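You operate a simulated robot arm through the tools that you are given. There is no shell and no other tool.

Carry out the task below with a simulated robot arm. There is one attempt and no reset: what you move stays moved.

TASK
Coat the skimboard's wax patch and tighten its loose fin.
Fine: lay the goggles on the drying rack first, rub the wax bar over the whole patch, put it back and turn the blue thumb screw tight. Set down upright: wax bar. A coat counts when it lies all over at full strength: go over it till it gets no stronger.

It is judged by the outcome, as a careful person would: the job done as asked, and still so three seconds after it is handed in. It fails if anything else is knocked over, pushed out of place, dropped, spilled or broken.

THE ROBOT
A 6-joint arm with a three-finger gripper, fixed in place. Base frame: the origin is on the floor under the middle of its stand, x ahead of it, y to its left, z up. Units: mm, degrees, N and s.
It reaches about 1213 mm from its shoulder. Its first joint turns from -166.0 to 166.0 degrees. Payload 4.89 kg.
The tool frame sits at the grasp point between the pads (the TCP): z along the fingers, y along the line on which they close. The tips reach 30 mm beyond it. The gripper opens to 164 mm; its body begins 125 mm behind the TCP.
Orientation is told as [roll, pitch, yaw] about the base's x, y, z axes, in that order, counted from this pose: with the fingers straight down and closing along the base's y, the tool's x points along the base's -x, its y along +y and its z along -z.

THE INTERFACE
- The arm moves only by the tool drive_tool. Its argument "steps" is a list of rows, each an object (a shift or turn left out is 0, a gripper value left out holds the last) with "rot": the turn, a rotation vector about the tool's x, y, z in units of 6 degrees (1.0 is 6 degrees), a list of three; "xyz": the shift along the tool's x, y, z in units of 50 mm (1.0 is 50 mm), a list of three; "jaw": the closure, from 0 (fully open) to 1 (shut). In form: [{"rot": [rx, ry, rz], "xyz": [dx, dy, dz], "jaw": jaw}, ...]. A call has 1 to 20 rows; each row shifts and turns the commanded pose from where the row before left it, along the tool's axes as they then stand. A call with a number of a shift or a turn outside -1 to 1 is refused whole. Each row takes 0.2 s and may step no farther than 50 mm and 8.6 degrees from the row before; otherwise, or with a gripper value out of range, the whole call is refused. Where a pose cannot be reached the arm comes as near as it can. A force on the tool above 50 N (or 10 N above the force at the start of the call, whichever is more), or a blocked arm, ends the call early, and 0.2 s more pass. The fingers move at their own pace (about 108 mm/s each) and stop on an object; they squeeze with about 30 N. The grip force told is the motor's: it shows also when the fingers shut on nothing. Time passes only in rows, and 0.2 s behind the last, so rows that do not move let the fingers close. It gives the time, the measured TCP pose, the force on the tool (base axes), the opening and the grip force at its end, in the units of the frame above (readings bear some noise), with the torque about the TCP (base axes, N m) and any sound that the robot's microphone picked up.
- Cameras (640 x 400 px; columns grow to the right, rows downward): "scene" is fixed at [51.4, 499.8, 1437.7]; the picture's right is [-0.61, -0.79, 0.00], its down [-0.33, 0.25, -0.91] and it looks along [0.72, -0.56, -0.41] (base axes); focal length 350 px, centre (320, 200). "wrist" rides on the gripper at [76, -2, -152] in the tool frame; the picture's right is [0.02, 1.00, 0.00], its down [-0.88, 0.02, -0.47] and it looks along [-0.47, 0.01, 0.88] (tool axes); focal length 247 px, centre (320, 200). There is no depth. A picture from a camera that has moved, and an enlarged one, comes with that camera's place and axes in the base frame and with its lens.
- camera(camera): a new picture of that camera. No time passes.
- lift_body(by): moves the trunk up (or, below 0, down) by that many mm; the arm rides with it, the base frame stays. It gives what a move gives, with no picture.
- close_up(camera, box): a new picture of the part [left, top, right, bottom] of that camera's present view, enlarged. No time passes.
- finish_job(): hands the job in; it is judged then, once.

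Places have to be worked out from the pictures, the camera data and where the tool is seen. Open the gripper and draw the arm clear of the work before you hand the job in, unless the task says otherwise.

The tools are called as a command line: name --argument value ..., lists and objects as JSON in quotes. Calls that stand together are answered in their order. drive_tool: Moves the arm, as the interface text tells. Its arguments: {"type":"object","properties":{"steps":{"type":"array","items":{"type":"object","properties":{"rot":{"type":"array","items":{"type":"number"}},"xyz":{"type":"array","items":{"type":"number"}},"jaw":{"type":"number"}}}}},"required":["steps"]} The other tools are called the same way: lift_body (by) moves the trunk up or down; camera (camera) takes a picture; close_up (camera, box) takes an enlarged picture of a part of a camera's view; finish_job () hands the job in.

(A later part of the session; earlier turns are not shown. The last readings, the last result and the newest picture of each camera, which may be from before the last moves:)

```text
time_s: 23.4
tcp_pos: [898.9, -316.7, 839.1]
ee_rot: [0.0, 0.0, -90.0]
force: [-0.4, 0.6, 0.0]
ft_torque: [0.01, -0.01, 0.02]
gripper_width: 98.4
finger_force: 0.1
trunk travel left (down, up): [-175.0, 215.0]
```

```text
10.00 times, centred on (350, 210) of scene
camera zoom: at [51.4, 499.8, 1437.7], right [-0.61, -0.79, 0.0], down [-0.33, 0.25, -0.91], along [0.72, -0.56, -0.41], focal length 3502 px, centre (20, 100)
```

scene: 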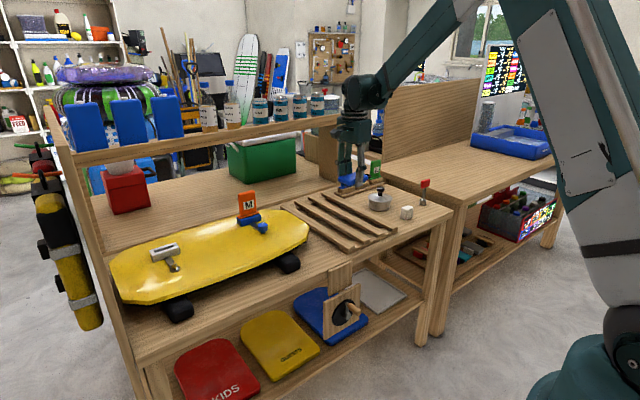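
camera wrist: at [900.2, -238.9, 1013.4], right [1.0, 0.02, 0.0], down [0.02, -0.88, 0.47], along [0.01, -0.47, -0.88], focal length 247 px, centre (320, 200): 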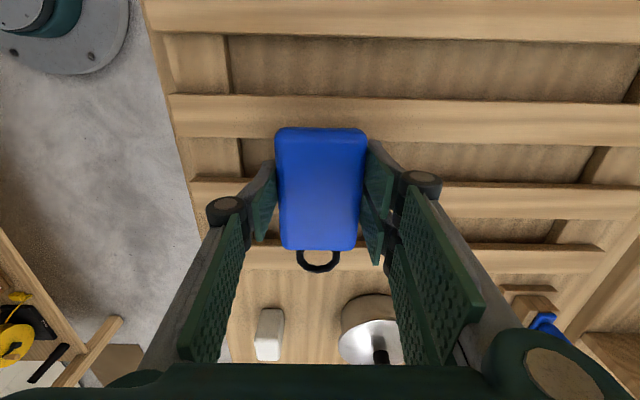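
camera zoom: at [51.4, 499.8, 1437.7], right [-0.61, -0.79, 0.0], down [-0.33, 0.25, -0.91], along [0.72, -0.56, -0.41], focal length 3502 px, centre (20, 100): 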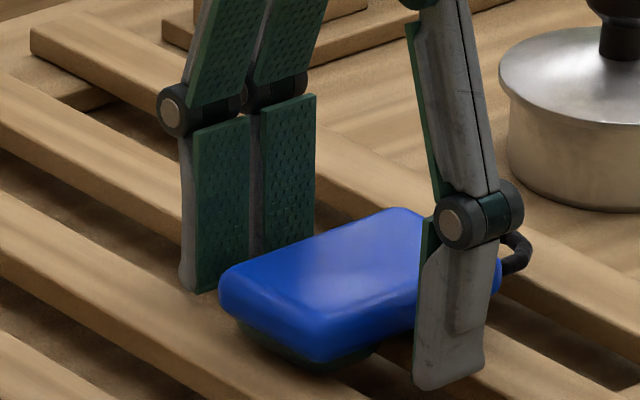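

The goggles lie released on the slats. I rise straight up, then look at the rack and board.

drive_tool --steps '[{"xyz": [0, 0, -0.3]}, {"xyz": [0, 0, -0.5]}, {"xyz": [0, 0, -0.8]}, {"xyz": [0, 0, -0.9]}, {"xyz": [0, 0, -0.9]}]'

camera --camera "wrist"

close_up --camera "scene" --box '[90, 190, 320, 330]'

close_up --camera "scene" --box '[290, 170, 440, 260]'

```text
time_s: 24.6
tcp_pos: [900.6, -314.9, 1009.7]
ee_rot: [-0.1, -0.1, -90.0]
force: [2.0, 0.3, -0.3]
ft_torque: [0.07, 0.14, 0.03]
gripper_width: 98.5
finger_force: 0.1
trunk travel left (down, up): [-175.0, 215.0]
```

```text
taken
camera wrist: at [900.0, -238.6, 1160.9], right [1.0, 0.02, 0.0], down [0.02, -0.88, 0.47], along [0.01, -0.47, -0.88], focal length 247 px, centre (320, 200)
```

wrist: 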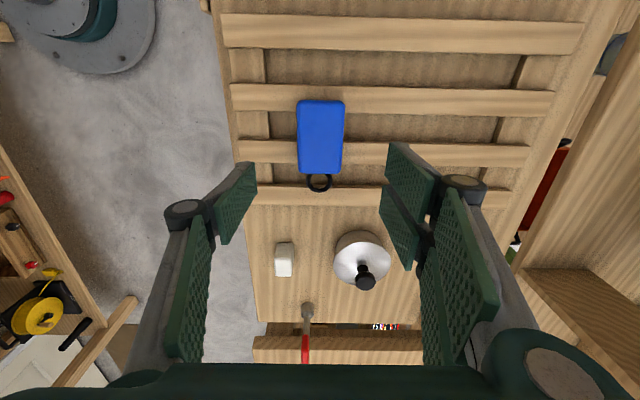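

```text
2.78 times, centred on (205, 260) of scene
camera zoom: at [51.4, 499.8, 1437.7], right [-0.61, -0.79, 0.0], down [-0.33, 0.25, -0.91], along [0.72, -0.56, -0.41], focal length 974 px, centre (640, 33)
```

zoom: 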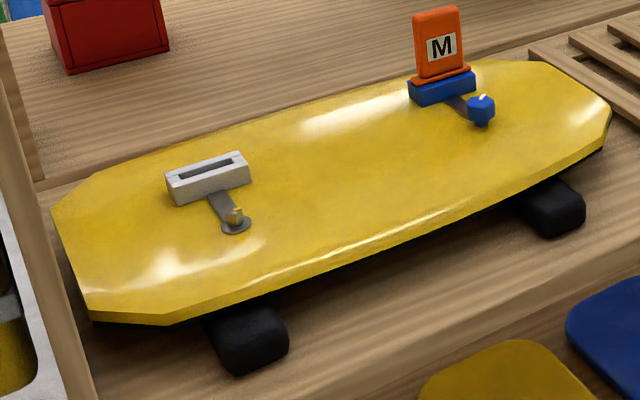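

```text
4.27 times, centred on (365, 215) of scene
camera zoom: at [51.4, 499.8, 1437.7], right [-0.61, -0.79, 0.0], down [-0.33, 0.25, -0.91], along [0.72, -0.56, -0.41], focal length 1494 px, centre (128, 136)
```

zoom: 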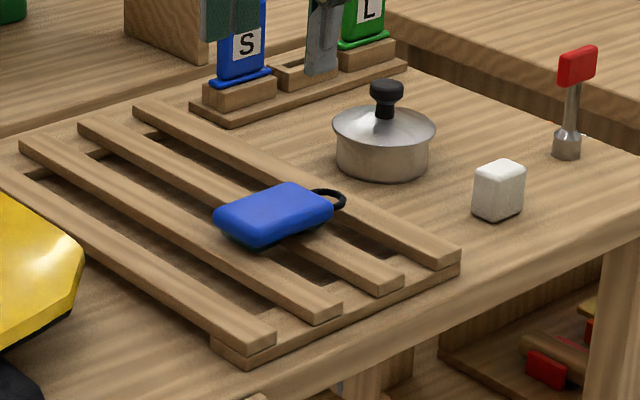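

Goggles rest on the rack. Now I enlarge the board's middle to find the wax patch.

close_up --camera "scene" --box '[170, 225, 290, 300]'

close_up --camera "scene" --box '[395, 195, 420, 225]'

close_up --camera "wrist" --box '[255, 220, 405, 320]'

```text
5.33 times, centred on (230, 262) of scene
camera zoom: at [51.4, 499.8, 1437.7], right [-0.61, -0.79, 0.0], down [-0.33, 0.25, -0.91], along [0.72, -0.56, -0.41], focal length 1868 px, centre (800, -133)
```

zoom: 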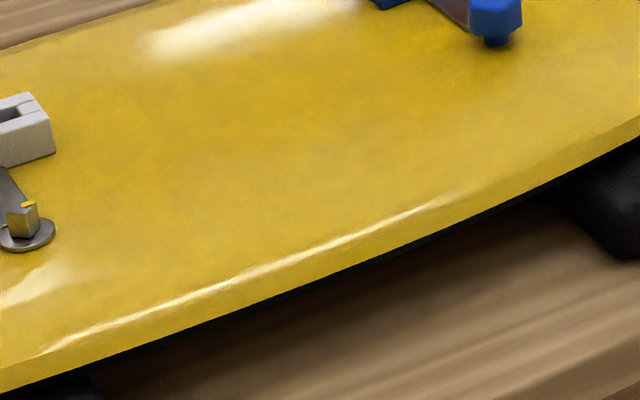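

```text
13.33 times, centred on (408, 210) of scene
camera zoom: at [51.4, 499.8, 1437.7], right [-0.61, -0.79, 0.0], down [-0.33, 0.25, -0.91], along [0.72, -0.56, -0.41], focal length 4670 px, centre (-847, 67)
```

zoom: 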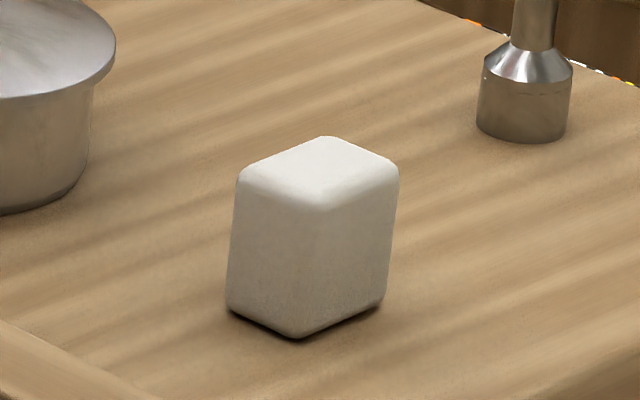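

```text
4.00 times, centred on (330, 270) of wrist
camera zoom: at [900.0, -238.6, 1160.9], right [1.0, 0.02, 0.0], down [0.02, -0.88, 0.47], along [0.01, -0.47, -0.88], focal length 988 px, centre (280, -80)
```

zoom: 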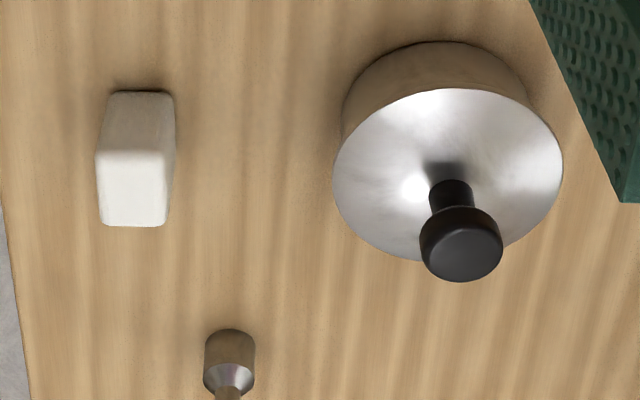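

The small white block near (842, −551), about 29 mm (x) by 43 mm (y) by 45 mm tall, is the wax bar. I move above it with the jaws narrowed to about 66 mm so the fingers stay clear of the pot.

drive_tool --steps '[{"xyz": [-0.787, -0.195, 0.233], "jaw": 0.6}, {"xyz": [-0.787, -0.195, 0.233]}, {"xyz": [-0.787, -0.195, 0.233]}, {"xyz": [-0.787, -0.195, 0.233]}, {"xyz": [-0.787, -0.195, 0.233]}, {"xyz": [-0.787, -0.195, 0.233]}, {}]'

camera --camera "wrist"

close_up --camera "scene" --box '[330, 120, 450, 230]'

```text
time_s: 26.2
tcp_pos: [840.0, -552.8, 940.5]
ee_rot: [-0.1, 0.0, -90.0]
force: [0.3, -0.5, 0.0]
ft_torque: [0.03, 0.01, -0.01]
gripper_width: 65.5
finger_force: 0.1
trunk travel left (down, up): [-175.0, 215.0]
```

```text
taken
camera wrist: at [839.9, -475.9, 1092.0], right [1.0, 0.02, 0.0], down [0.02, -0.88, 0.47], along [0.01, -0.47, -0.88], focal length 247 px, centre (320, 200)
```

wrist: 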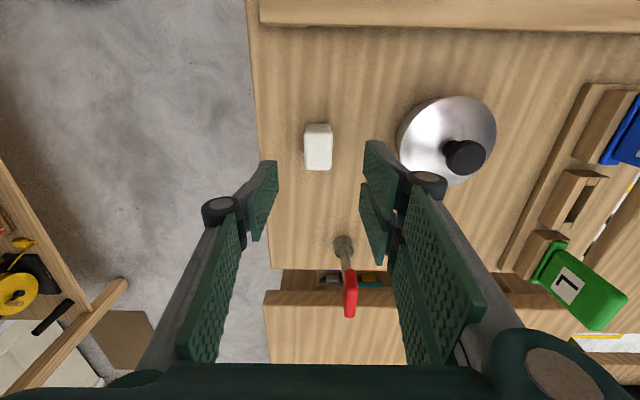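

```text
3.64 times, centred on (390, 175) of scene
camera zoom: at [51.4, 499.8, 1437.7], right [-0.61, -0.79, 0.0], down [-0.33, 0.25, -0.91], along [0.72, -0.56, -0.41], focal length 1274 px, centre (66, 291)
```

zoom: 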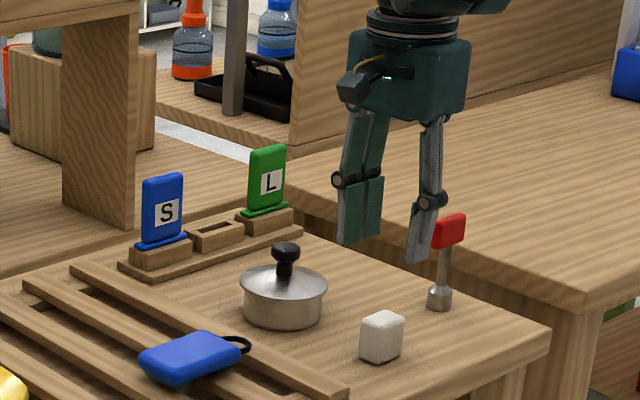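

close_up --camera "wrist" --box '[270, 100, 370, 190]'

```text
4.44 times, centred on (320, 145) of wrist
camera zoom: at [839.9, -475.9, 1092.0], right [1.0, 0.02, 0.0], down [0.02, -0.88, 0.47], along [0.01, -0.47, -0.88], focal length 1098 px, centre (320, 444)
```

zoom: 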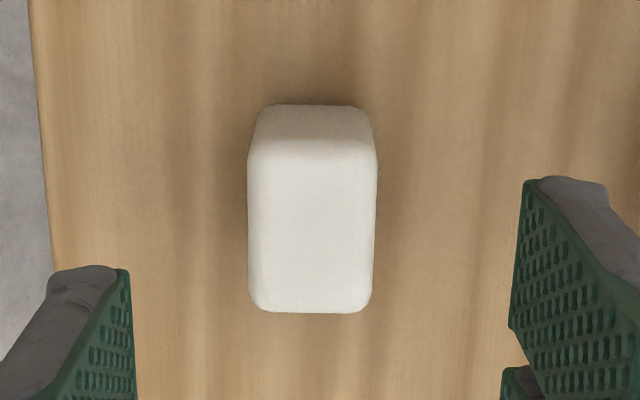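

The bar is centred at about (840, −555), 32 × 42 mm. I lower to z≈850 with a 3 mm correction and check against the table.

drive_tool --steps '[{"xyz": [-0.055, 0, 0.6]}, {"xyz": [0, 0, 0.6]}, {"xyz": [0, 0, 0.6]}]'

camera --camera "wrist"

close_up --camera "scene" --box '[370, 160, 440, 230]'

```text
time_s: 27.0
tcp_pos: [840.3, -553.4, 849.6]
ee_rot: [0.0, 0.1, -90.0]
force: [-0.3, 1.2, 0.8]
ft_torque: [-0.07, -0.12, 0.02]
gripper_width: 65.7
finger_force: 0.0
trunk travel left (down, up): [-175.0, 215.0]
```

```text
taken
camera wrist: at [840.1, -477.7, 1002.2], right [1.0, 0.02, 0.0], down [0.02, -0.88, 0.47], along [0.01, -0.47, -0.88], focal length 247 px, centre (320, 200)
```

wrist: 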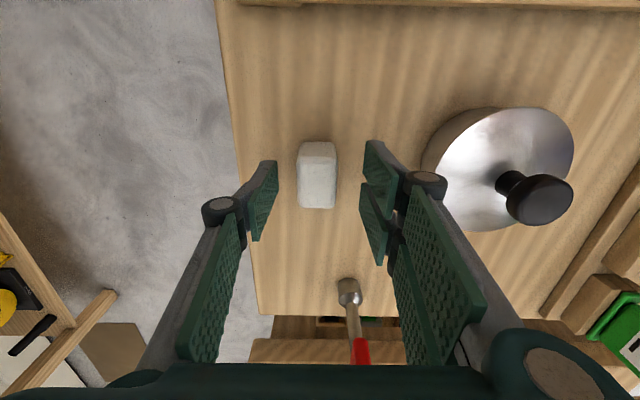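

```text
5.71 times, centred on (405, 195) of scene
camera zoom: at [51.4, 499.8, 1437.7], right [-0.61, -0.79, 0.0], down [-0.33, 0.25, -0.91], along [0.72, -0.56, -0.41], focal length 2001 px, centre (-166, 229)
```

zoom: 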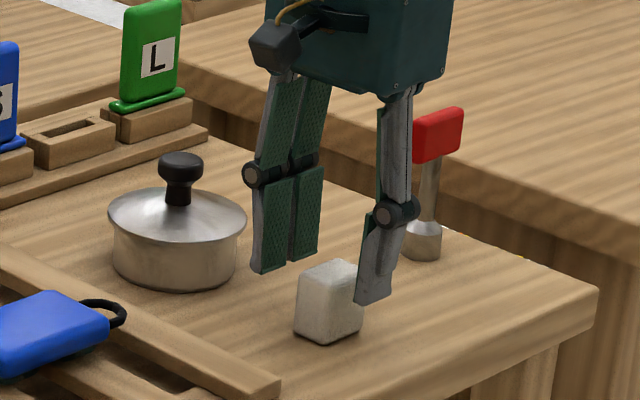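

The bar sits between the fingers, pot and red tool clear. I lower to z≈830 and close on the bar.

drive_tool --steps '[{"xyz": [-0.03, 0, 0.2]}, {"xyz": [0, 0, 0.18]}, {}]'

close_up --camera "scene" --box '[370, 180, 440, 230]'

```text
time_s: 27.8
tcp_pos: [842.3, -555.6, 829.8]
ee_rot: [0.0, 0.0, -89.9]
force: [-0.1, -0.4, 0.1]
ft_torque: [-0.01, -0.03, -0.01]
gripper_width: 65.7
finger_force: 0.0
trunk travel left (down, up): [-175.0, 215.0]
```

```text
8.00 times, centred on (405, 205) of scene
camera zoom: at [51.4, 499.8, 1437.7], right [-0.61, -0.79, 0.0], down [-0.33, 0.25, -0.91], along [0.72, -0.56, -0.41], focal length 2802 px, centre (-360, 160)
```

zoom: 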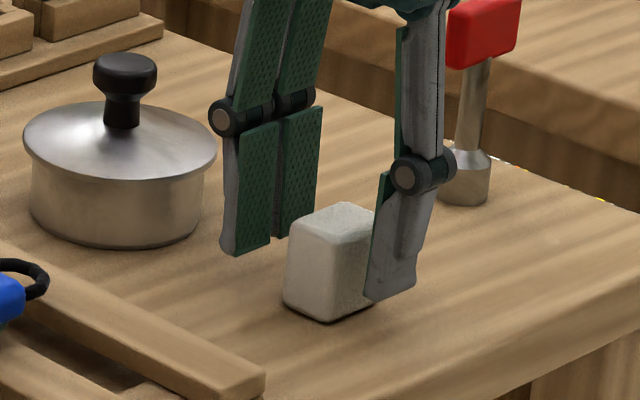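

drive_tool --steps '[{"jaw": 0.75}, {"jaw": 0.85}, {"jaw": 1.0}, {"jaw": 1.0}, {"jaw": 1.0}]'

close_up --camera "scene" --box '[370, 180, 440, 230]'

camera --camera "wrist"

```text
time_s: 29.0
tcp_pos: [841.5, -556.1, 830.2]
ee_rot: [-0.1, -0.1, -90.1]
force: [0.8, 1.0, 0.1]
ft_torque: [0.05, 0.03, -0.03]
gripper_width: 31.4
finger_force: 30.1
trunk travel left (down, up): [-175.0, 215.0]
```

```text
8.00 times, centred on (405, 205) of scene
camera zoom: at [51.4, 499.8, 1437.7], right [-0.61, -0.79, 0.0], down [-0.33, 0.25, -0.91], along [0.72, -0.56, -0.41], focal length 2802 px, centre (-360, 160)
```

zoom: 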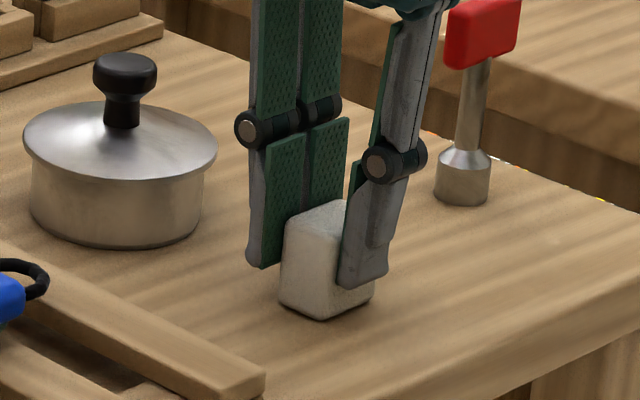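

```text
taken
camera wrist: at [841.3, -479.7, 983.1], right [1.0, 0.02, 0.0], down [0.02, -0.88, 0.47], along [0.01, -0.47, -0.88], focal length 247 px, centre (320, 200)
```

wrist: 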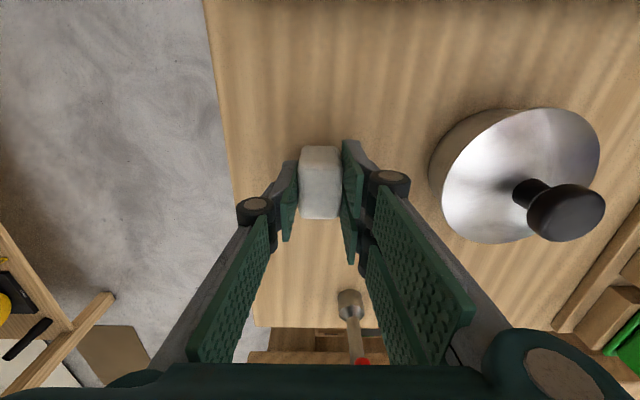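

Gripped at 31.4 mm and 30 N; grasp pose was TCP (841.5, −556, 830). I lift the bar gently and check that it holds.

drive_tool --steps '[{"xyz": [0, 0, -0.1]}, {"xyz": [0, 0, -0.2]}, {"xyz": [0, 0, -0.4]}, {"xyz": [0, 0, -0.6]}]'

close_up --camera "scene" --box '[350, 140, 440, 230]'

```text
time_s: 30.0
tcp_pos: [840.7, -556.5, 894.7]
ee_rot: [0.0, 0.0, -90.0]
force: [0.7, -0.5, -1.8]
ft_torque: [0.1, 0.1, 0.02]
gripper_width: 31.2
finger_force: 29.4
trunk travel left (down, up): [-175.0, 215.0]
```

```text
4.44 times, centred on (395, 185) of scene
camera zoom: at [51.4, 499.8, 1437.7], right [-0.61, -0.79, 0.0], down [-0.33, 0.25, -0.91], along [0.72, -0.56, -0.41], focal length 1557 px, centre (-13, 267)
```

zoom: 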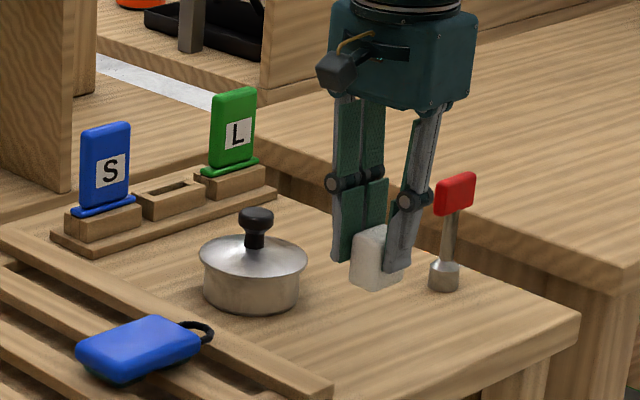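

The bar is held securely. I raise it to z≈1000 and carry it over to the board's middle to look for the patch from above.

drive_tool --steps '[{"xyz": [0, 0, -0.7]}, {"xyz": [0, 0, -0.7]}, {"xyz": [0, 0, -0.7]}, {"xyz": [0.89, 0.07, 0]}, {"xyz": [0.89, 0.07, 0]}, {"xyz": [0.89, 0.07, 0]}, {"xyz": [0.89, 0.07, 0]}, {"xyz": [0.89, 0.07, 0]}, {"xyz": [0.89, 0.07, 0]}, {"xyz": [0.89, 0.07, 0]}, {"xyz": [0.89, 0.07, 0]}, {"xyz": [0.89, 0.07, 0]}, {"xyz": [0.89, 0.07, 0]}, {"xyz": [0.89, 0.07, 0]}, {"xyz": [0.89, 0.07, 0]}, {"xyz": [0.89, 0.07, 0]}, {"xyz": [0.89, 0.07, 0]}, {"xyz": [0.89, 0.07, 0]}, {"xyz": [0.89, 0.07, 0]}, {"xyz": [0.89, 0.07, 0]}]'

camera --camera "wrist"

close_up --camera "wrist" --box '[200, 0, 500, 190]'

```text
time_s: 34.2
tcp_pos: [900.2, 199.9, 1000.1]
ee_rot: [0.1, 0.0, -90.1]
force: [-0.6, -1.9, -0.1]
ft_torque: [0.22, 0.0, -0.01]
gripper_width: 31.3
finger_force: 30.0
trunk travel left (down, up): [-175.0, 215.0]
```

```text
taken
camera wrist: at [900.5, 275.9, 1152.1], right [1.0, 0.02, 0.0], down [0.02, -0.88, 0.47], along [0.01, -0.47, -0.88], focal length 247 px, centre (320, 200)
```

wrist: 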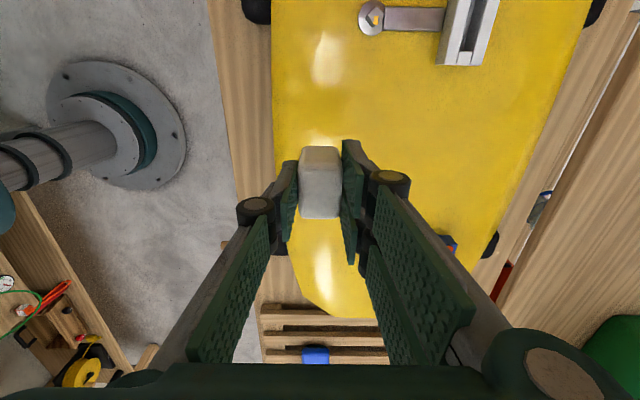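

```text
2.11 times, centred on (350, 95) of wrist
camera zoom: at [900.5, 275.9, 1152.1], right [1.0, 0.02, 0.0], down [0.02, -0.88, 0.47], along [0.01, -0.47, -0.88], focal length 520 px, centre (257, 421)
```

zoom: 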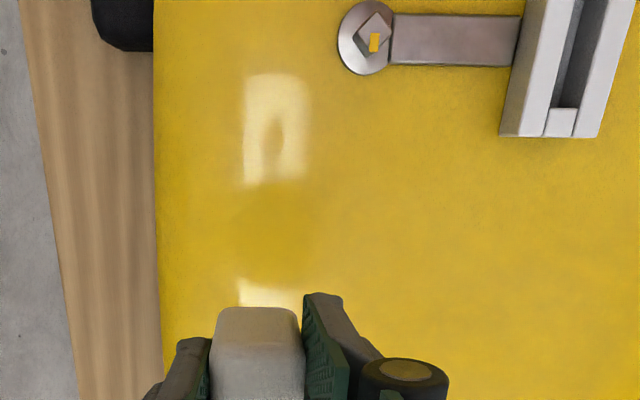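

The patch is not obvious from here, so I shift sideways (toward −x) and a bit higher for an unobstructed view of the board's middle.

drive_tool --steps '[{"xyz": [0, -0.8, -0.4]}, {"xyz": [0, -0.8, -0.4]}, {"xyz": [0, -0.8, -0.2]}]'

close_up --camera "wrist" --box '[300, 0, 640, 240]'

close_up --camera "wrist" --box '[360, 40, 500, 180]'

close_up --camera "scene" --box '[150, 210, 310, 310]'

```text
time_s: 35.0
tcp_pos: [780.6, 199.7, 1050.0]
ee_rot: [0.1, 0.0, -90.0]
force: [1.9, 0.3, -1.4]
ft_torque: [0.05, 0.26, 0.0]
gripper_width: 31.1
finger_force: 30.2
trunk travel left (down, up): [-175.0, 215.0]
```

```text
1.67 times, centred on (470, 120) of wrist
camera zoom: at [780.8, 274.7, 1201.4], right [1.0, 0.02, 0.0], down [0.02, -0.88, 0.47], along [0.01, -0.47, -0.88], focal length 412 px, centre (70, 333)
```

zoom: 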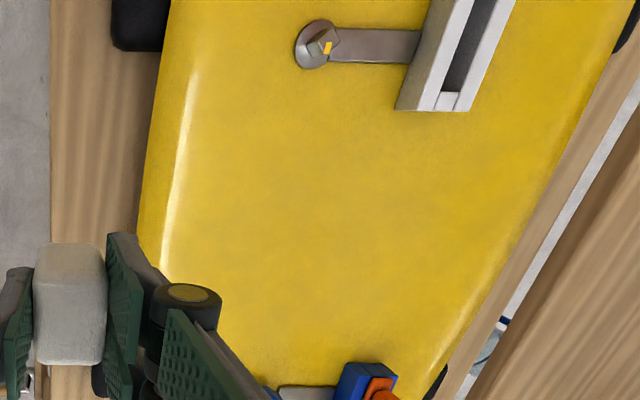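

```text
2.86 times, centred on (430, 110) of wrist
camera zoom: at [780.8, 274.7, 1201.4], right [1.0, 0.02, 0.0], down [0.02, -0.88, 0.47], along [0.01, -0.47, -0.88], focal length 706 px, centre (6, 457)
```

zoom: 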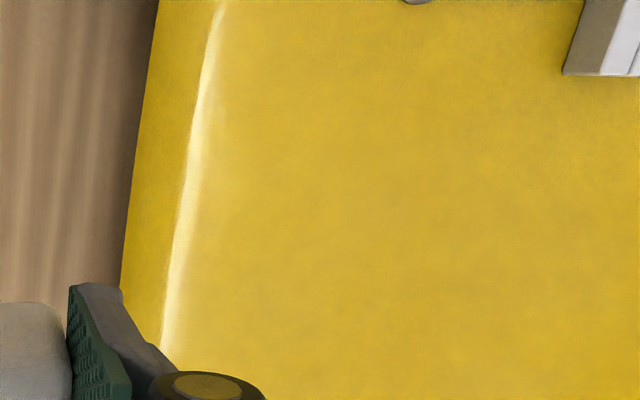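

```text
4.00 times, centred on (230, 260) of scene
camera zoom: at [51.4, 499.8, 1437.7], right [-0.61, -0.79, 0.0], down [-0.33, 0.25, -0.91], along [0.72, -0.56, -0.41], focal length 1401 px, centre (680, -40)
```

zoom: 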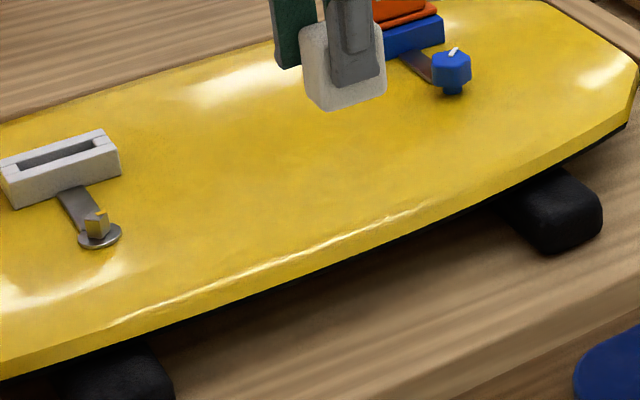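

No outlined patch is visible, so it should reveal itself when waxed; the goggles lay over the board's middle, so I start there. I move the bar to about (930, 190) and 30 mm above the surface.

drive_tool --steps '[{"xyz": [-0.04, 0.598, 0.48]}, {"xyz": [-0.04, 0.598, 0.48]}, {"xyz": [-0.04, 0.598, 0.48]}, {"xyz": [-0.04, 0.598, 0.48]}, {"xyz": [-0.04, 0.598, 0.48]}, {"xyz": [0, 0, 0.2]}, {"xyz": [0, 0, 0.2]}]'

close_up --camera "scene" --box '[190, 200, 290, 280]'

```text
time_s: 36.6
tcp_pos: [929.5, 190.1, 910.0]
ee_rot: [0.0, 0.0, -90.0]
force: [-0.3, -1.0, -0.9]
ft_torque: [0.03, 0.05, -0.02]
gripper_width: 31.1
finger_force: 29.7
trunk travel left (down, up): [-175.0, 215.0]
```

```text
5.00 times, centred on (240, 240) of scene
camera zoom: at [51.4, 499.8, 1437.7], right [-0.61, -0.79, 0.0], down [-0.33, 0.25, -0.91], along [0.72, -0.56, -0.41], focal length 1751 px, centre (720, 0)
```

zoom: 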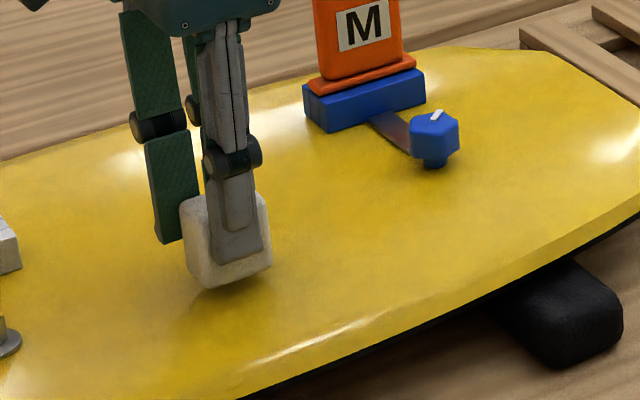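

The bar's foot is some 10–15 mm above the board. I lower step by step to find contact.

drive_tool --steps '[{"xyz": [0, 0, 0.1]}, {"xyz": [0, 0, 0.06]}]'

drive_tool --steps '[{"xyz": [0, 0, 0.06]}]'

close_up --camera "scene" --box '[190, 200, 290, 280]'

```text
time_s: 37.2
tcp_pos: [930.2, 189.7, 902.0]
ee_rot: [-0.1, -0.1, -90.0]
force: [-0.3, -0.8, 0.6]
ft_torque: [0.01, -0.07, 0.01]
gripper_width: 31.4
finger_force: 30.2
trunk travel left (down, up): [-175.0, 215.0]
```

```text
time_s: 37.6
tcp_pos: [929.3, 189.0, 899.7]
ee_rot: [0.1, 0.0, -90.0]
force: [6.6, 2.8, 26.6]
ft_torque: [0.47, -0.22, -0.06]
gripper_width: 31.3
finger_force: 30.3
trunk travel left (down, up): [-175.0, 215.0]
```

```text
5.00 times, centred on (240, 240) of scene
camera zoom: at [51.4, 499.8, 1437.7], right [-0.61, -0.79, 0.0], down [-0.33, 0.25, -0.91], along [0.72, -0.56, -0.41], focal length 1751 px, centre (720, 0)
```

zoom: 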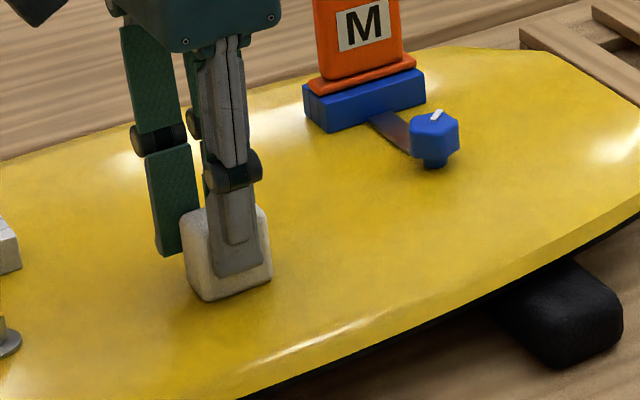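

Contact at about z=900.5 with 26 N. I ease up 1 mm and make a short test stroke along −x/+x to see whether a coat appears.

drive_tool --steps '[{"xyz": [0, 0, -0.025]}, {"xyz": [0, -0.2, 0]}, {"xyz": [0, -0.2, 0]}, {"xyz": [0, 0.2, 0]}, {"xyz": [0, 0.2, 0]}, {"xyz": [0, 0.2, 0]}, {"xyz": [0, 0.2, 0]}]'

close_up --camera "scene" --box '[190, 200, 290, 280]'

camera --camera "wrist"

```text
time_s: 39.2
tcp_pos: [948.2, 188.4, 900.1]
ee_rot: [0.0, 0.0, -90.0]
force: [-2.3, 0.9, 5.7]
ft_torque: [0.14, 0.1, 0.05]
gripper_width: 31.2
finger_force: 29.8
trunk travel left (down, up): [-175.0, 215.0]
```

```text
5.00 times, centred on (240, 240) of scene
camera zoom: at [51.4, 499.8, 1437.7], right [-0.61, -0.79, 0.0], down [-0.33, 0.25, -0.91], along [0.72, -0.56, -0.41], focal length 1751 px, centre (720, 0)
```

zoom: 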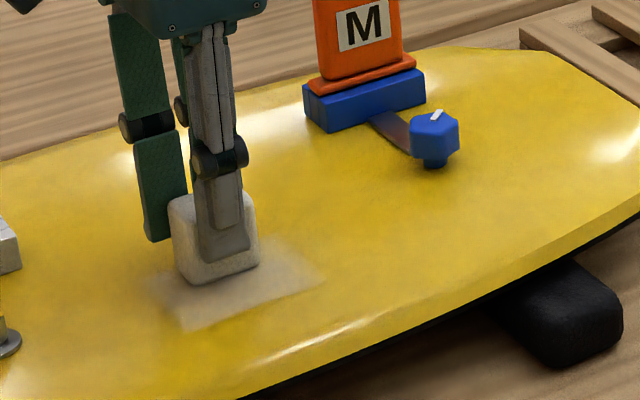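

```text
taken
camera wrist: at [949.9, 265.2, 1052.2], right [1.0, 0.02, 0.0], down [0.02, -0.88, 0.47], along [0.01, -0.47, -0.88], focal length 247 px, centre (320, 200)
```

wrist: 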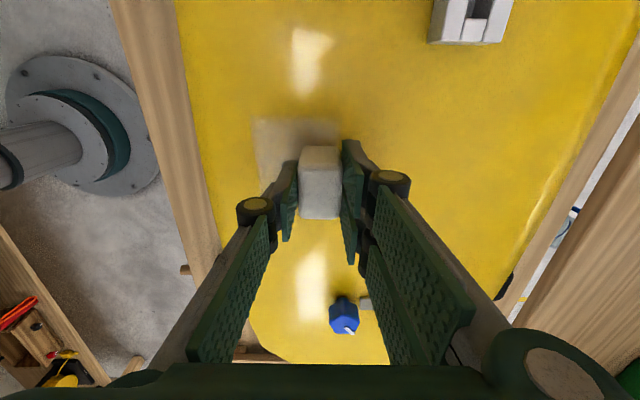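

A whitish coat is appearing. I continue the strokes outward along +x and in y to find the patch's limits, keeping the press light.

drive_tool --steps '[{"xyz": [0, 0.2, 0]}, {"xyz": [0, 0.2, 0]}, {"xyz": [0, 0.2, 0]}, {"xyz": [0, 0.2, 0]}]'

close_up --camera "scene" --box '[190, 200, 290, 280]'

camera --camera "wrist"

```text
time_s: 40.2
tcp_pos: [990.7, 188.4, 901.2]
ee_rot: [0.0, 0.0, -89.9]
force: [-0.3, -0.8, -0.5]
ft_torque: [-0.02, -0.06, 0.03]
gripper_width: 31.5
finger_force: 30.2
trunk travel left (down, up): [-175.0, 215.0]
```

```text
5.00 times, centred on (240, 240) of scene
camera zoom: at [51.4, 499.8, 1437.7], right [-0.61, -0.79, 0.0], down [-0.33, 0.25, -0.91], along [0.72, -0.56, -0.41], focal length 1751 px, centre (720, 0)
```

zoom: 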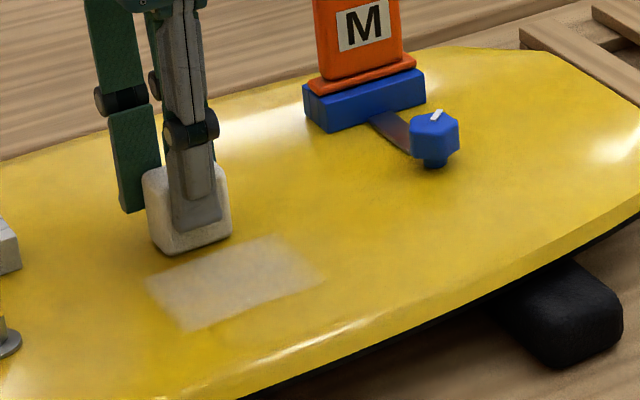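

```text
taken
camera wrist: at [990.4, 265.3, 1053.0], right [1.0, 0.02, 0.0], down [0.02, -0.88, 0.47], along [0.01, -0.47, -0.88], focal length 247 px, centre (320, 200)
```

wrist: 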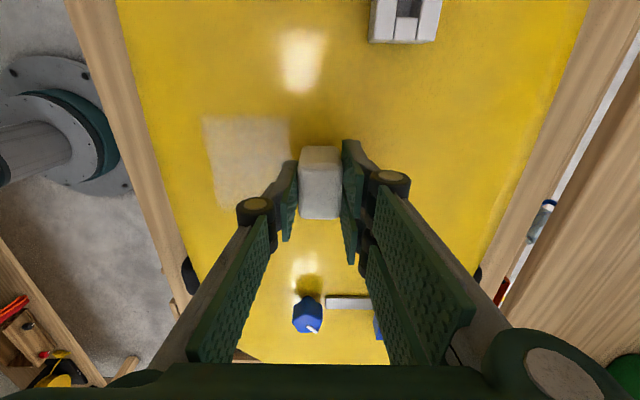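

The coat shows as a clean rectangle: x about 898–955, y about 140–228. I zoom in to judge its evenness.

close_up --camera "scene" --box '[212, 240, 262, 272]'

close_up --camera "wrist" --box '[190, 100, 310, 220]'

```text
12.50 times, centred on (237, 256) of scene
camera zoom: at [51.4, 499.8, 1437.7], right [-0.61, -0.79, 0.0], down [-0.33, 0.25, -0.91], along [0.72, -0.56, -0.41], focal length 4378 px, centre (1358, -500)
```

zoom: 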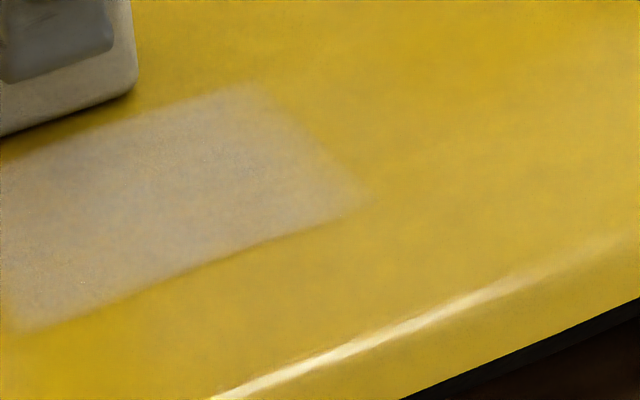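

```text
3.33 times, centred on (250, 160) of wrist
camera zoom: at [990.4, 265.3, 1053.0], right [1.0, 0.02, 0.0], down [0.02, -0.88, 0.47], along [0.01, -0.47, -0.88], focal length 823 px, centre (553, 333)
```

zoom: 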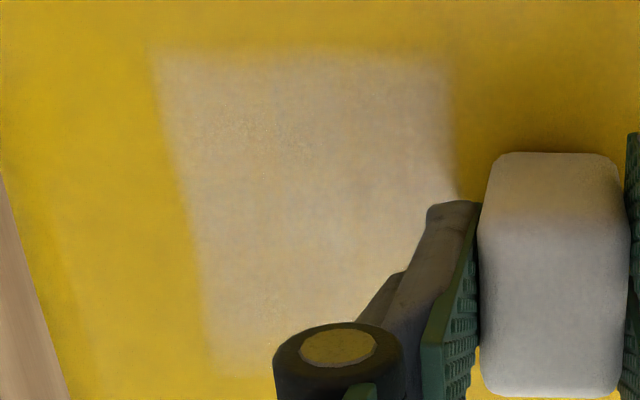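

The rectangle looks even so far. To see whether the patch goes farther, I regain light contact here at x≈990 and rub back over the area.

drive_tool --steps '[{"xyz": [0, 0, 0.03]}]'

```text
time_s: 40.6
tcp_pos: [989.4, 188.2, 900.2]
ee_rot: [-0.1, 0.1, -89.9]
force: [4.5, -1.5, 14.3]
ft_torque: [0.28, 0.04, -0.04]
gripper_width: 31.0
finger_force: 29.9
trunk travel left (down, up): [-175.0, 215.0]
```

drive_tool --steps '[{"xyz": [0, -0.2, 0]}, {"xyz": [0, -0.2, 0]}, {"xyz": [0, -0.2, 0]}, {"xyz": [0, -0.2, 0]}, {"xyz": [0, -0.2, 0]}, {"xyz": [0, -0.2, 0]}]'

close_up --camera "scene" --box '[190, 200, 290, 280]'

camera --camera "wrist"

```text
time_s: 42.0
tcp_pos: [930.9, 189.1, 899.9]
ee_rot: [-0.1, 0.0, -89.9]
force: [3.6, -0.4, 15.8]
ft_torque: [-0.09, -0.21, 0.0]
gripper_width: 30.9
finger_force: 29.9
trunk travel left (down, up): [-175.0, 215.0]
```

```text
5.00 times, centred on (240, 240) of scene
camera zoom: at [51.4, 499.8, 1437.7], right [-0.61, -0.79, 0.0], down [-0.33, 0.25, -0.91], along [0.72, -0.56, -0.41], focal length 1751 px, centre (720, 0)
```

zoom: 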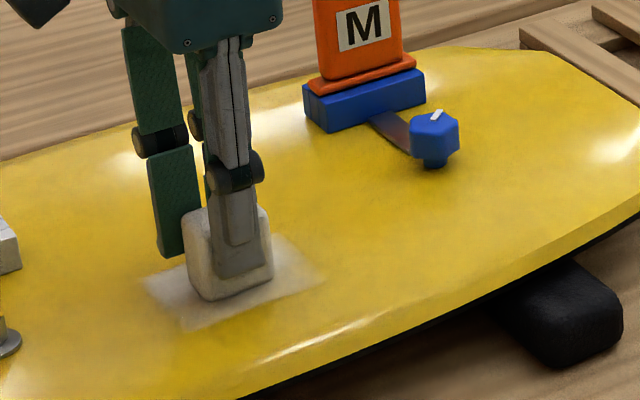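

```text
taken
camera wrist: at [929.9, 265.1, 1051.1], right [1.0, 0.02, 0.0], down [0.02, -0.88, 0.47], along [0.01, -0.47, -0.88], focal length 247 px, centre (320, 200)
```

wrist: 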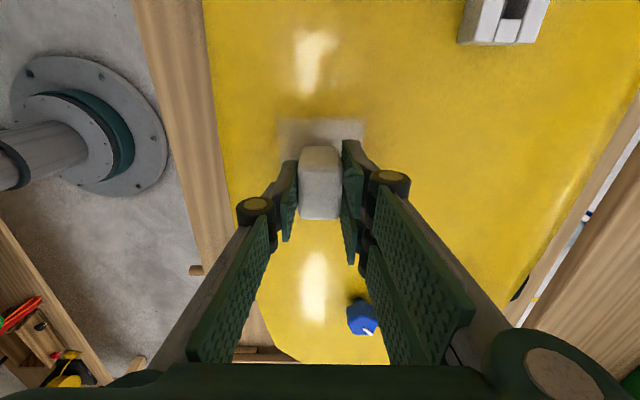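

The right edge stayed put, so the rectangle is the patch itself. Now I raster over its whole area along y at several x positions, pressing about 10–15 N.

drive_tool --steps '[{"xyz": [0.18, 0, 0]}, {"xyz": [0.18, 0, 0]}, {"xyz": [0.18, 0, 0]}, {"xyz": [0, -0.2, 0]}, {"xyz": [0, -0.2, 0]}, {"xyz": [-0.19, 0, 0]}, {"xyz": [-0.19, 0, 0]}, {"xyz": [-0.19, 0, 0]}, {"xyz": [-0.19, 0, 0]}, {"xyz": [-0.19, 0, 0]}, {"xyz": [-0.19, 0, 0]}]'

close_up --camera "scene" --box '[190, 200, 290, 280]'

```text
time_s: 44.4
tcp_pos: [910.4, 159.2, 899.1]
ee_rot: [-0.1, 0.1, -90.0]
force: [1.4, 0.4, 5.7]
ft_torque: [-0.02, -0.06, 0.01]
gripper_width: 31.2
finger_force: 29.8
trunk travel left (down, up): [-175.0, 215.0]
```

```text
5.00 times, centred on (240, 240) of scene
camera zoom: at [51.4, 499.8, 1437.7], right [-0.61, -0.79, 0.0], down [-0.33, 0.25, -0.91], along [0.72, -0.56, -0.41], focal length 1751 px, centre (720, 0)
```

zoom: 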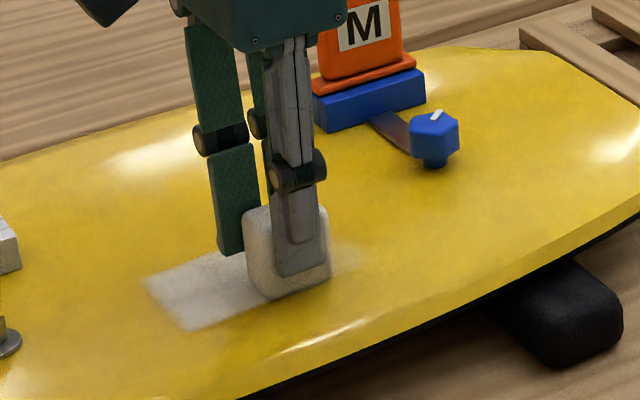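

The coat gets stronger where rubbed. I continue with the next lanes.

drive_tool --steps '[{"xyz": [0, 0.2, 0.01]}, {"xyz": [0, 0.2, 0]}, {"xyz": [0.19, 0, 0]}, {"xyz": [0.19, 0, 0]}, {"xyz": [0.19, 0, 0]}, {"xyz": [0.19, 0, 0]}, {"xyz": [0.19, 0, 0]}, {"xyz": [0.19, 0, 0]}, {"xyz": [0, 0.2, 0]}, {"xyz": [0, 0.2, 0]}, {"xyz": [-0.19, 0, 0]}, {"xyz": [-0.19, 0, 0]}, {"xyz": [-0.19, 0, 0]}, {"xyz": [-0.19, 0, 0]}, {"xyz": [-0.19, 0, 0]}, {"xyz": [-0.19, 0, 0]}]'

close_up --camera "scene" --box '[190, 200, 290, 280]'

camera --camera "wrist"

```text
time_s: 47.8
tcp_pos: [949.8, 159.1, 900.2]
ee_rot: [0.0, 0.0, -90.0]
force: [0.6, 1.0, 6.3]
ft_torque: [0.09, 0.09, -0.01]
gripper_width: 31.0
finger_force: 29.9
trunk travel left (down, up): [-175.0, 215.0]
```

```text
5.00 times, centred on (240, 240) of scene
camera zoom: at [51.4, 499.8, 1437.7], right [-0.61, -0.79, 0.0], down [-0.33, 0.25, -0.91], along [0.72, -0.56, -0.41], focal length 1751 px, centre (720, 0)
```

zoom: 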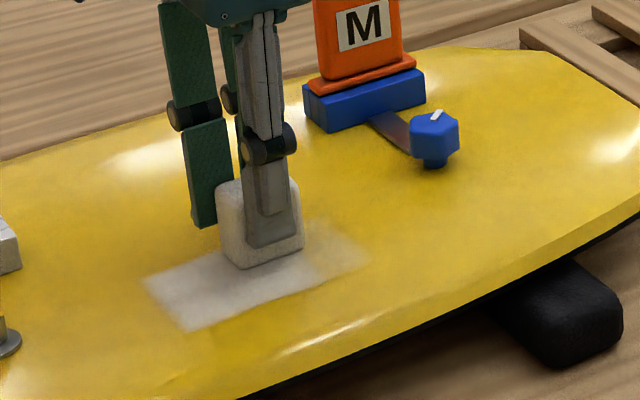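

```text
taken
camera wrist: at [949.7, 235.9, 1050.8], right [1.0, 0.02, 0.0], down [0.02, -0.88, 0.47], along [0.01, -0.47, -0.88], focal length 247 px, centre (320, 200)
```

wrist: 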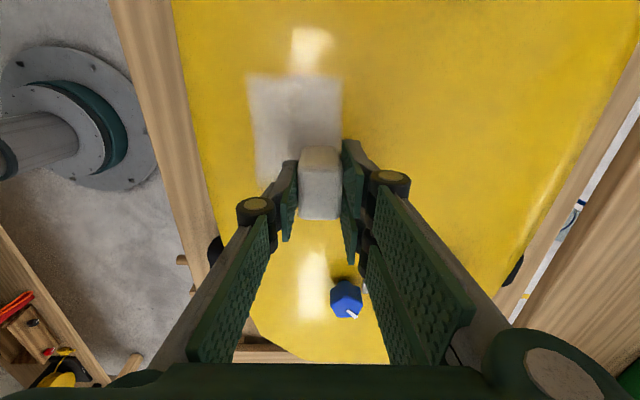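

The patch runs farther toward −y than first seen (bar lays a wide swath); its +y edge is at y≈230. I extend the raster toward −y down to y≈99, staying clear of the knob at y≈26.

drive_tool --steps '[{"xyz": [-0.24, 0, 0.01]}, {"xyz": [-0.24, 0, 0]}, {"xyz": [-0.24, 0, 0]}, {"xyz": [-0.24, 0, 0]}, {"xyz": [-0.24, 0, 0]}, {"xyz": [0, -0.2, 0]}, {"xyz": [0, -0.2, 0]}, {"xyz": [0.24, 0, 0]}, {"xyz": [0.24, 0, 0]}, {"xyz": [0.24, 0, 0]}, {"xyz": [0.24, 0, 0]}, {"xyz": [0.24, 0, 0]}, {"xyz": [0, -0.2, 0]}, {"xyz": [0, -0.2, 0]}]'

close_up --camera "scene" --box '[190, 200, 290, 280]'

camera --camera "wrist"

```text
time_s: 50.8
tcp_pos: [910.6, 159.1, 899.8]
ee_rot: [-0.1, 0.0, -89.9]
force: [-0.1, -0.3, 6.1]
ft_torque: [-0.11, -0.14, 0.0]
gripper_width: 31.0
finger_force: 29.6
trunk travel left (down, up): [-175.0, 215.0]
```

```text
5.00 times, centred on (240, 240) of scene
camera zoom: at [51.4, 499.8, 1437.7], right [-0.61, -0.79, 0.0], down [-0.33, 0.25, -0.91], along [0.72, -0.56, -0.41], focal length 1751 px, centre (720, 0)
```

zoom: 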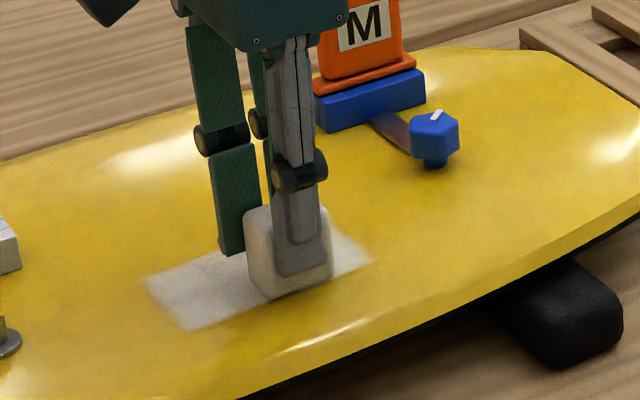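

```text
taken
camera wrist: at [910.5, 235.3, 1050.6], right [1.0, 0.02, 0.0], down [0.02, -0.88, 0.47], along [0.01, -0.47, -0.88], focal length 247 px, centre (320, 200)
```

wrist: 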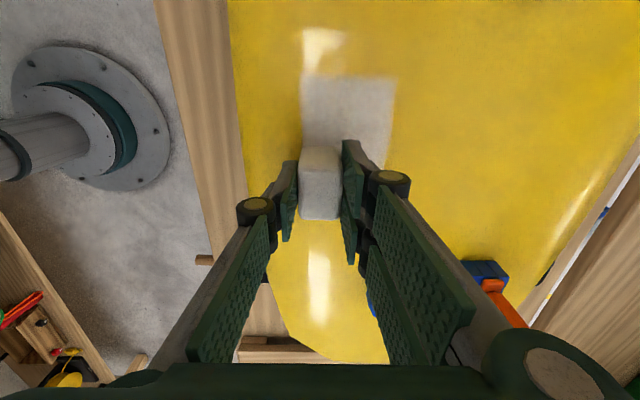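

The −y edge stays at about y≈107, so the patch spans x 899–965, y 107–230. I now do full passes over all of it, with slight overrun.

drive_tool --steps '[{"xyz": [-0.22, 0, 0.01]}, {"xyz": [-0.22, 0, 0]}, {"xyz": [-0.22, 0, 0]}, {"xyz": [-0.22, 0, 0]}, {"xyz": [0.22, 0, 0]}, {"xyz": [0.22, 0, 0]}, {"xyz": [0.22, 0, 0]}, {"xyz": [0.22, 0, 0]}, {"xyz": [0.22, 0, 0]}, {"xyz": [0.22, 0, 0]}, {"xyz": [0.22, 0, 0]}, {"xyz": [0.22, 0, 0]}, {"xyz": [0.22, 0, 0]}, {"xyz": [0, 0.2, 0]}, {"xyz": [0, 0.2, 0]}]'

drive_tool --steps '[{"xyz": [-0.22, 0, 0]}, {"xyz": [-0.22, 0, 0]}, {"xyz": [-0.22, 0, 0]}, {"xyz": [-0.22, 0, 0]}, {"xyz": [-0.22, 0, 0]}, {"xyz": [-0.22, 0, 0]}, {"xyz": [-0.22, 0, 0]}, {"xyz": [-0.22, 0, 0]}, {"xyz": [-0.22, 0, 0]}, {"xyz": [0, 0.2, 0]}, {"xyz": [0, 0.2, 0]}, {"xyz": [0.22, 0, 0]}, {"xyz": [0.22, 0, 0]}, {"xyz": [0.22, 0, 0]}, {"xyz": [0.22, 0, 0]}, {"xyz": [0.22, 0, 0]}, {"xyz": [0.22, 0, 0]}, {"xyz": [0.22, 0, 0]}, {"xyz": [0.22, 0, 0]}, {"xyz": [0.22, 0, 0]}]'

close_up --camera "scene" --box '[190, 200, 290, 280]'

camera --camera "wrist"

```text
time_s: 54.0
tcp_pos: [927.4, 216.6, 898.0]
ee_rot: [0.1, 0.0, -90.0]
force: [-10.1, 0.6, 26.1]
ft_torque: [0.13, 0.33, 0.0]
gripper_width: 31.4
finger_force: 29.6
trunk travel left (down, up): [-175.0, 215.0]
```

```text
time_s: 58.2
tcp_pos: [950.5, 214.5, 898.2]
ee_rot: [0.0, 0.0, -90.1]
force: [0.0, 0.8, 1.7]
ft_torque: [0.05, 0.01, 0.02]
gripper_width: 31.2
finger_force: 29.8
trunk travel left (down, up): [-175.0, 215.0]
```

```text
5.00 times, centred on (240, 240) of scene
camera zoom: at [51.4, 499.8, 1437.7], right [-0.61, -0.79, 0.0], down [-0.33, 0.25, -0.91], along [0.72, -0.56, -0.41], focal length 1751 px, centre (720, 0)
```

zoom: 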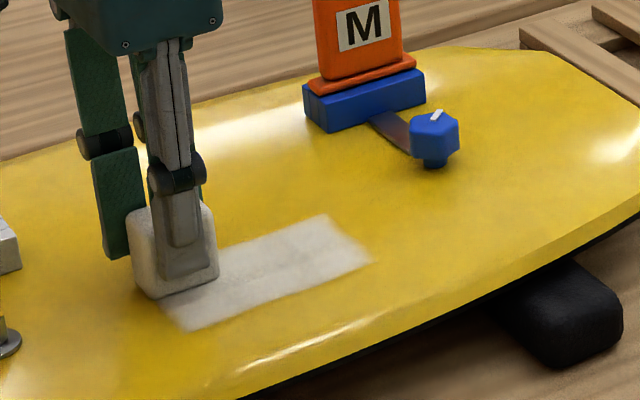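

```text
taken
camera wrist: at [951.0, 290.4, 1049.4], right [1.0, 0.02, 0.0], down [0.02, -0.88, 0.47], along [0.01, -0.47, -0.88], focal length 247 px, centre (320, 200)
```

wrist: 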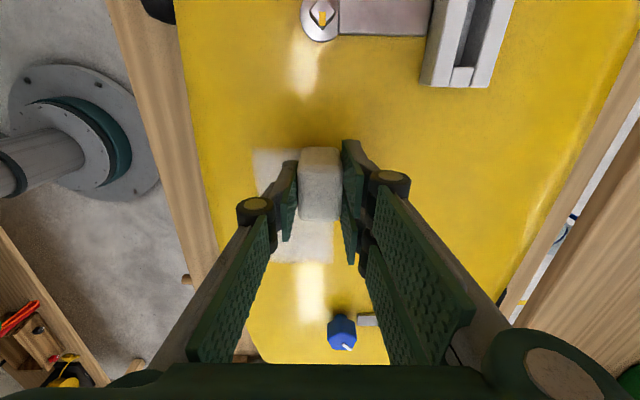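

The coat is nearly even, with the +y end a bit weaker, and contact here has become light (1.7 N). I press 1 mm more and rub the +y end with strokes along x.

drive_tool --steps '[{"xyz": [0, 0, 0.02]}, {"xyz": [0, -0.22, 0]}, {"xyz": [0, -0.22, 0]}, {"xyz": [0, -0.22, 0]}, {"xyz": [0, -0.22, 0]}, {"xyz": [-0.2, 0, 0]}, {"xyz": [0, 0.22, 0]}, {"xyz": [0, 0.22, 0]}, {"xyz": [0, 0.22, 0]}, {"xyz": [0, 0.22, 0]}, {"xyz": [-0.2, 0, 0]}, {"xyz": [0, -0.22, 0]}, {"xyz": [0, -0.22, 0]}, {"xyz": [0, -0.22, 0]}, {"xyz": [0, -0.22, 0]}]'

close_up --camera "scene" --box '[190, 200, 290, 280]'

```text
time_s: 61.4
tcp_pos: [904.8, 194.9, 895.8]
ee_rot: [0.0, -0.1, -90.0]
force: [3.0, -0.7, 21.8]
ft_torque: [-0.14, -0.17, 0.01]
gripper_width: 31.2
finger_force: 29.7
trunk travel left (down, up): [-175.0, 215.0]
```

```text
5.00 times, centred on (240, 240) of scene
camera zoom: at [51.4, 499.8, 1437.7], right [-0.61, -0.79, 0.0], down [-0.33, 0.25, -0.91], along [0.72, -0.56, -0.41], focal length 1751 px, centre (720, 0)
```

zoom: 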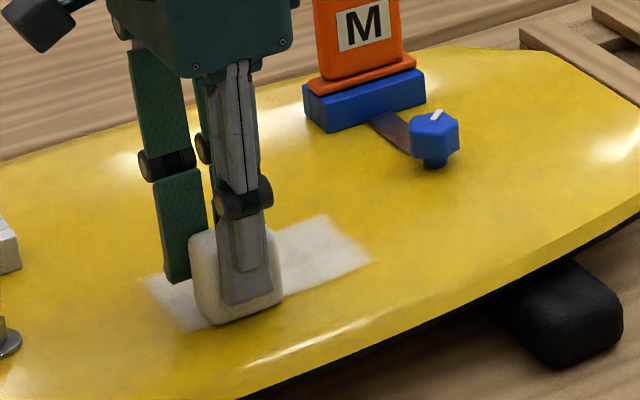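

The bar has crept a few mm up in the grip, so I reduce the pressure slightly and continue with x-strokes moving toward −y.

drive_tool --steps '[{"xyz": [0, 0.22, -0.01]}, {"xyz": [0, 0.22, 0]}, {"xyz": [0, 0.22, 0]}, {"xyz": [0, 0.22, 0]}, {"xyz": [-0.24, 0, 0]}, {"xyz": [0, -0.22, 0]}, {"xyz": [0, -0.22, 0]}, {"xyz": [0, -0.22, 0]}, {"xyz": [0, -0.22, 0]}, {"xyz": [-0.24, 0, 0]}, {"xyz": [0, 0.22, 0]}, {"xyz": [0, 0.22, 0]}, {"xyz": [0, 0.22, 0]}, {"xyz": [0, 0.22, 0]}, {"xyz": [-0.24, 0, 0]}, {"xyz": [0, -0.22, 0]}, {"xyz": [0, -0.22, 0]}, {"xyz": [0, -0.22, 0]}, {"xyz": [0, -0.22, 0]}]'

close_up --camera "scene" --box '[190, 200, 290, 280]'

```text
time_s: 65.4
tcp_pos: [906.2, 159.3, 896.7]
ee_rot: [0.1, 0.0, -90.0]
force: [1.4, -1.2, 11.0]
ft_torque: [-0.08, -0.09, 0.03]
gripper_width: 30.8
finger_force: 30.2
trunk travel left (down, up): [-175.0, 215.0]
```

```text
5.00 times, centred on (240, 240) of scene
camera zoom: at [51.4, 499.8, 1437.7], right [-0.61, -0.79, 0.0], down [-0.33, 0.25, -0.91], along [0.72, -0.56, -0.41], focal length 1751 px, centre (720, 0)
```

zoom: 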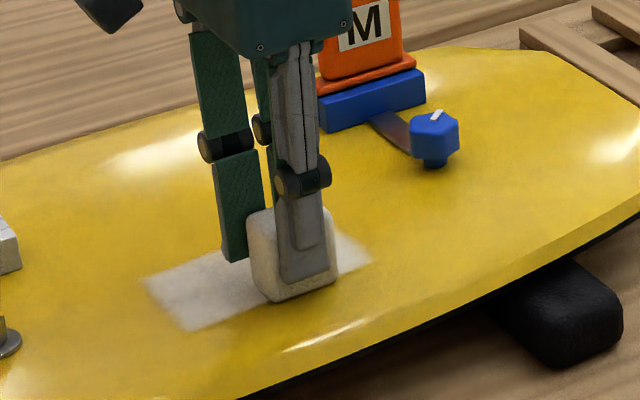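

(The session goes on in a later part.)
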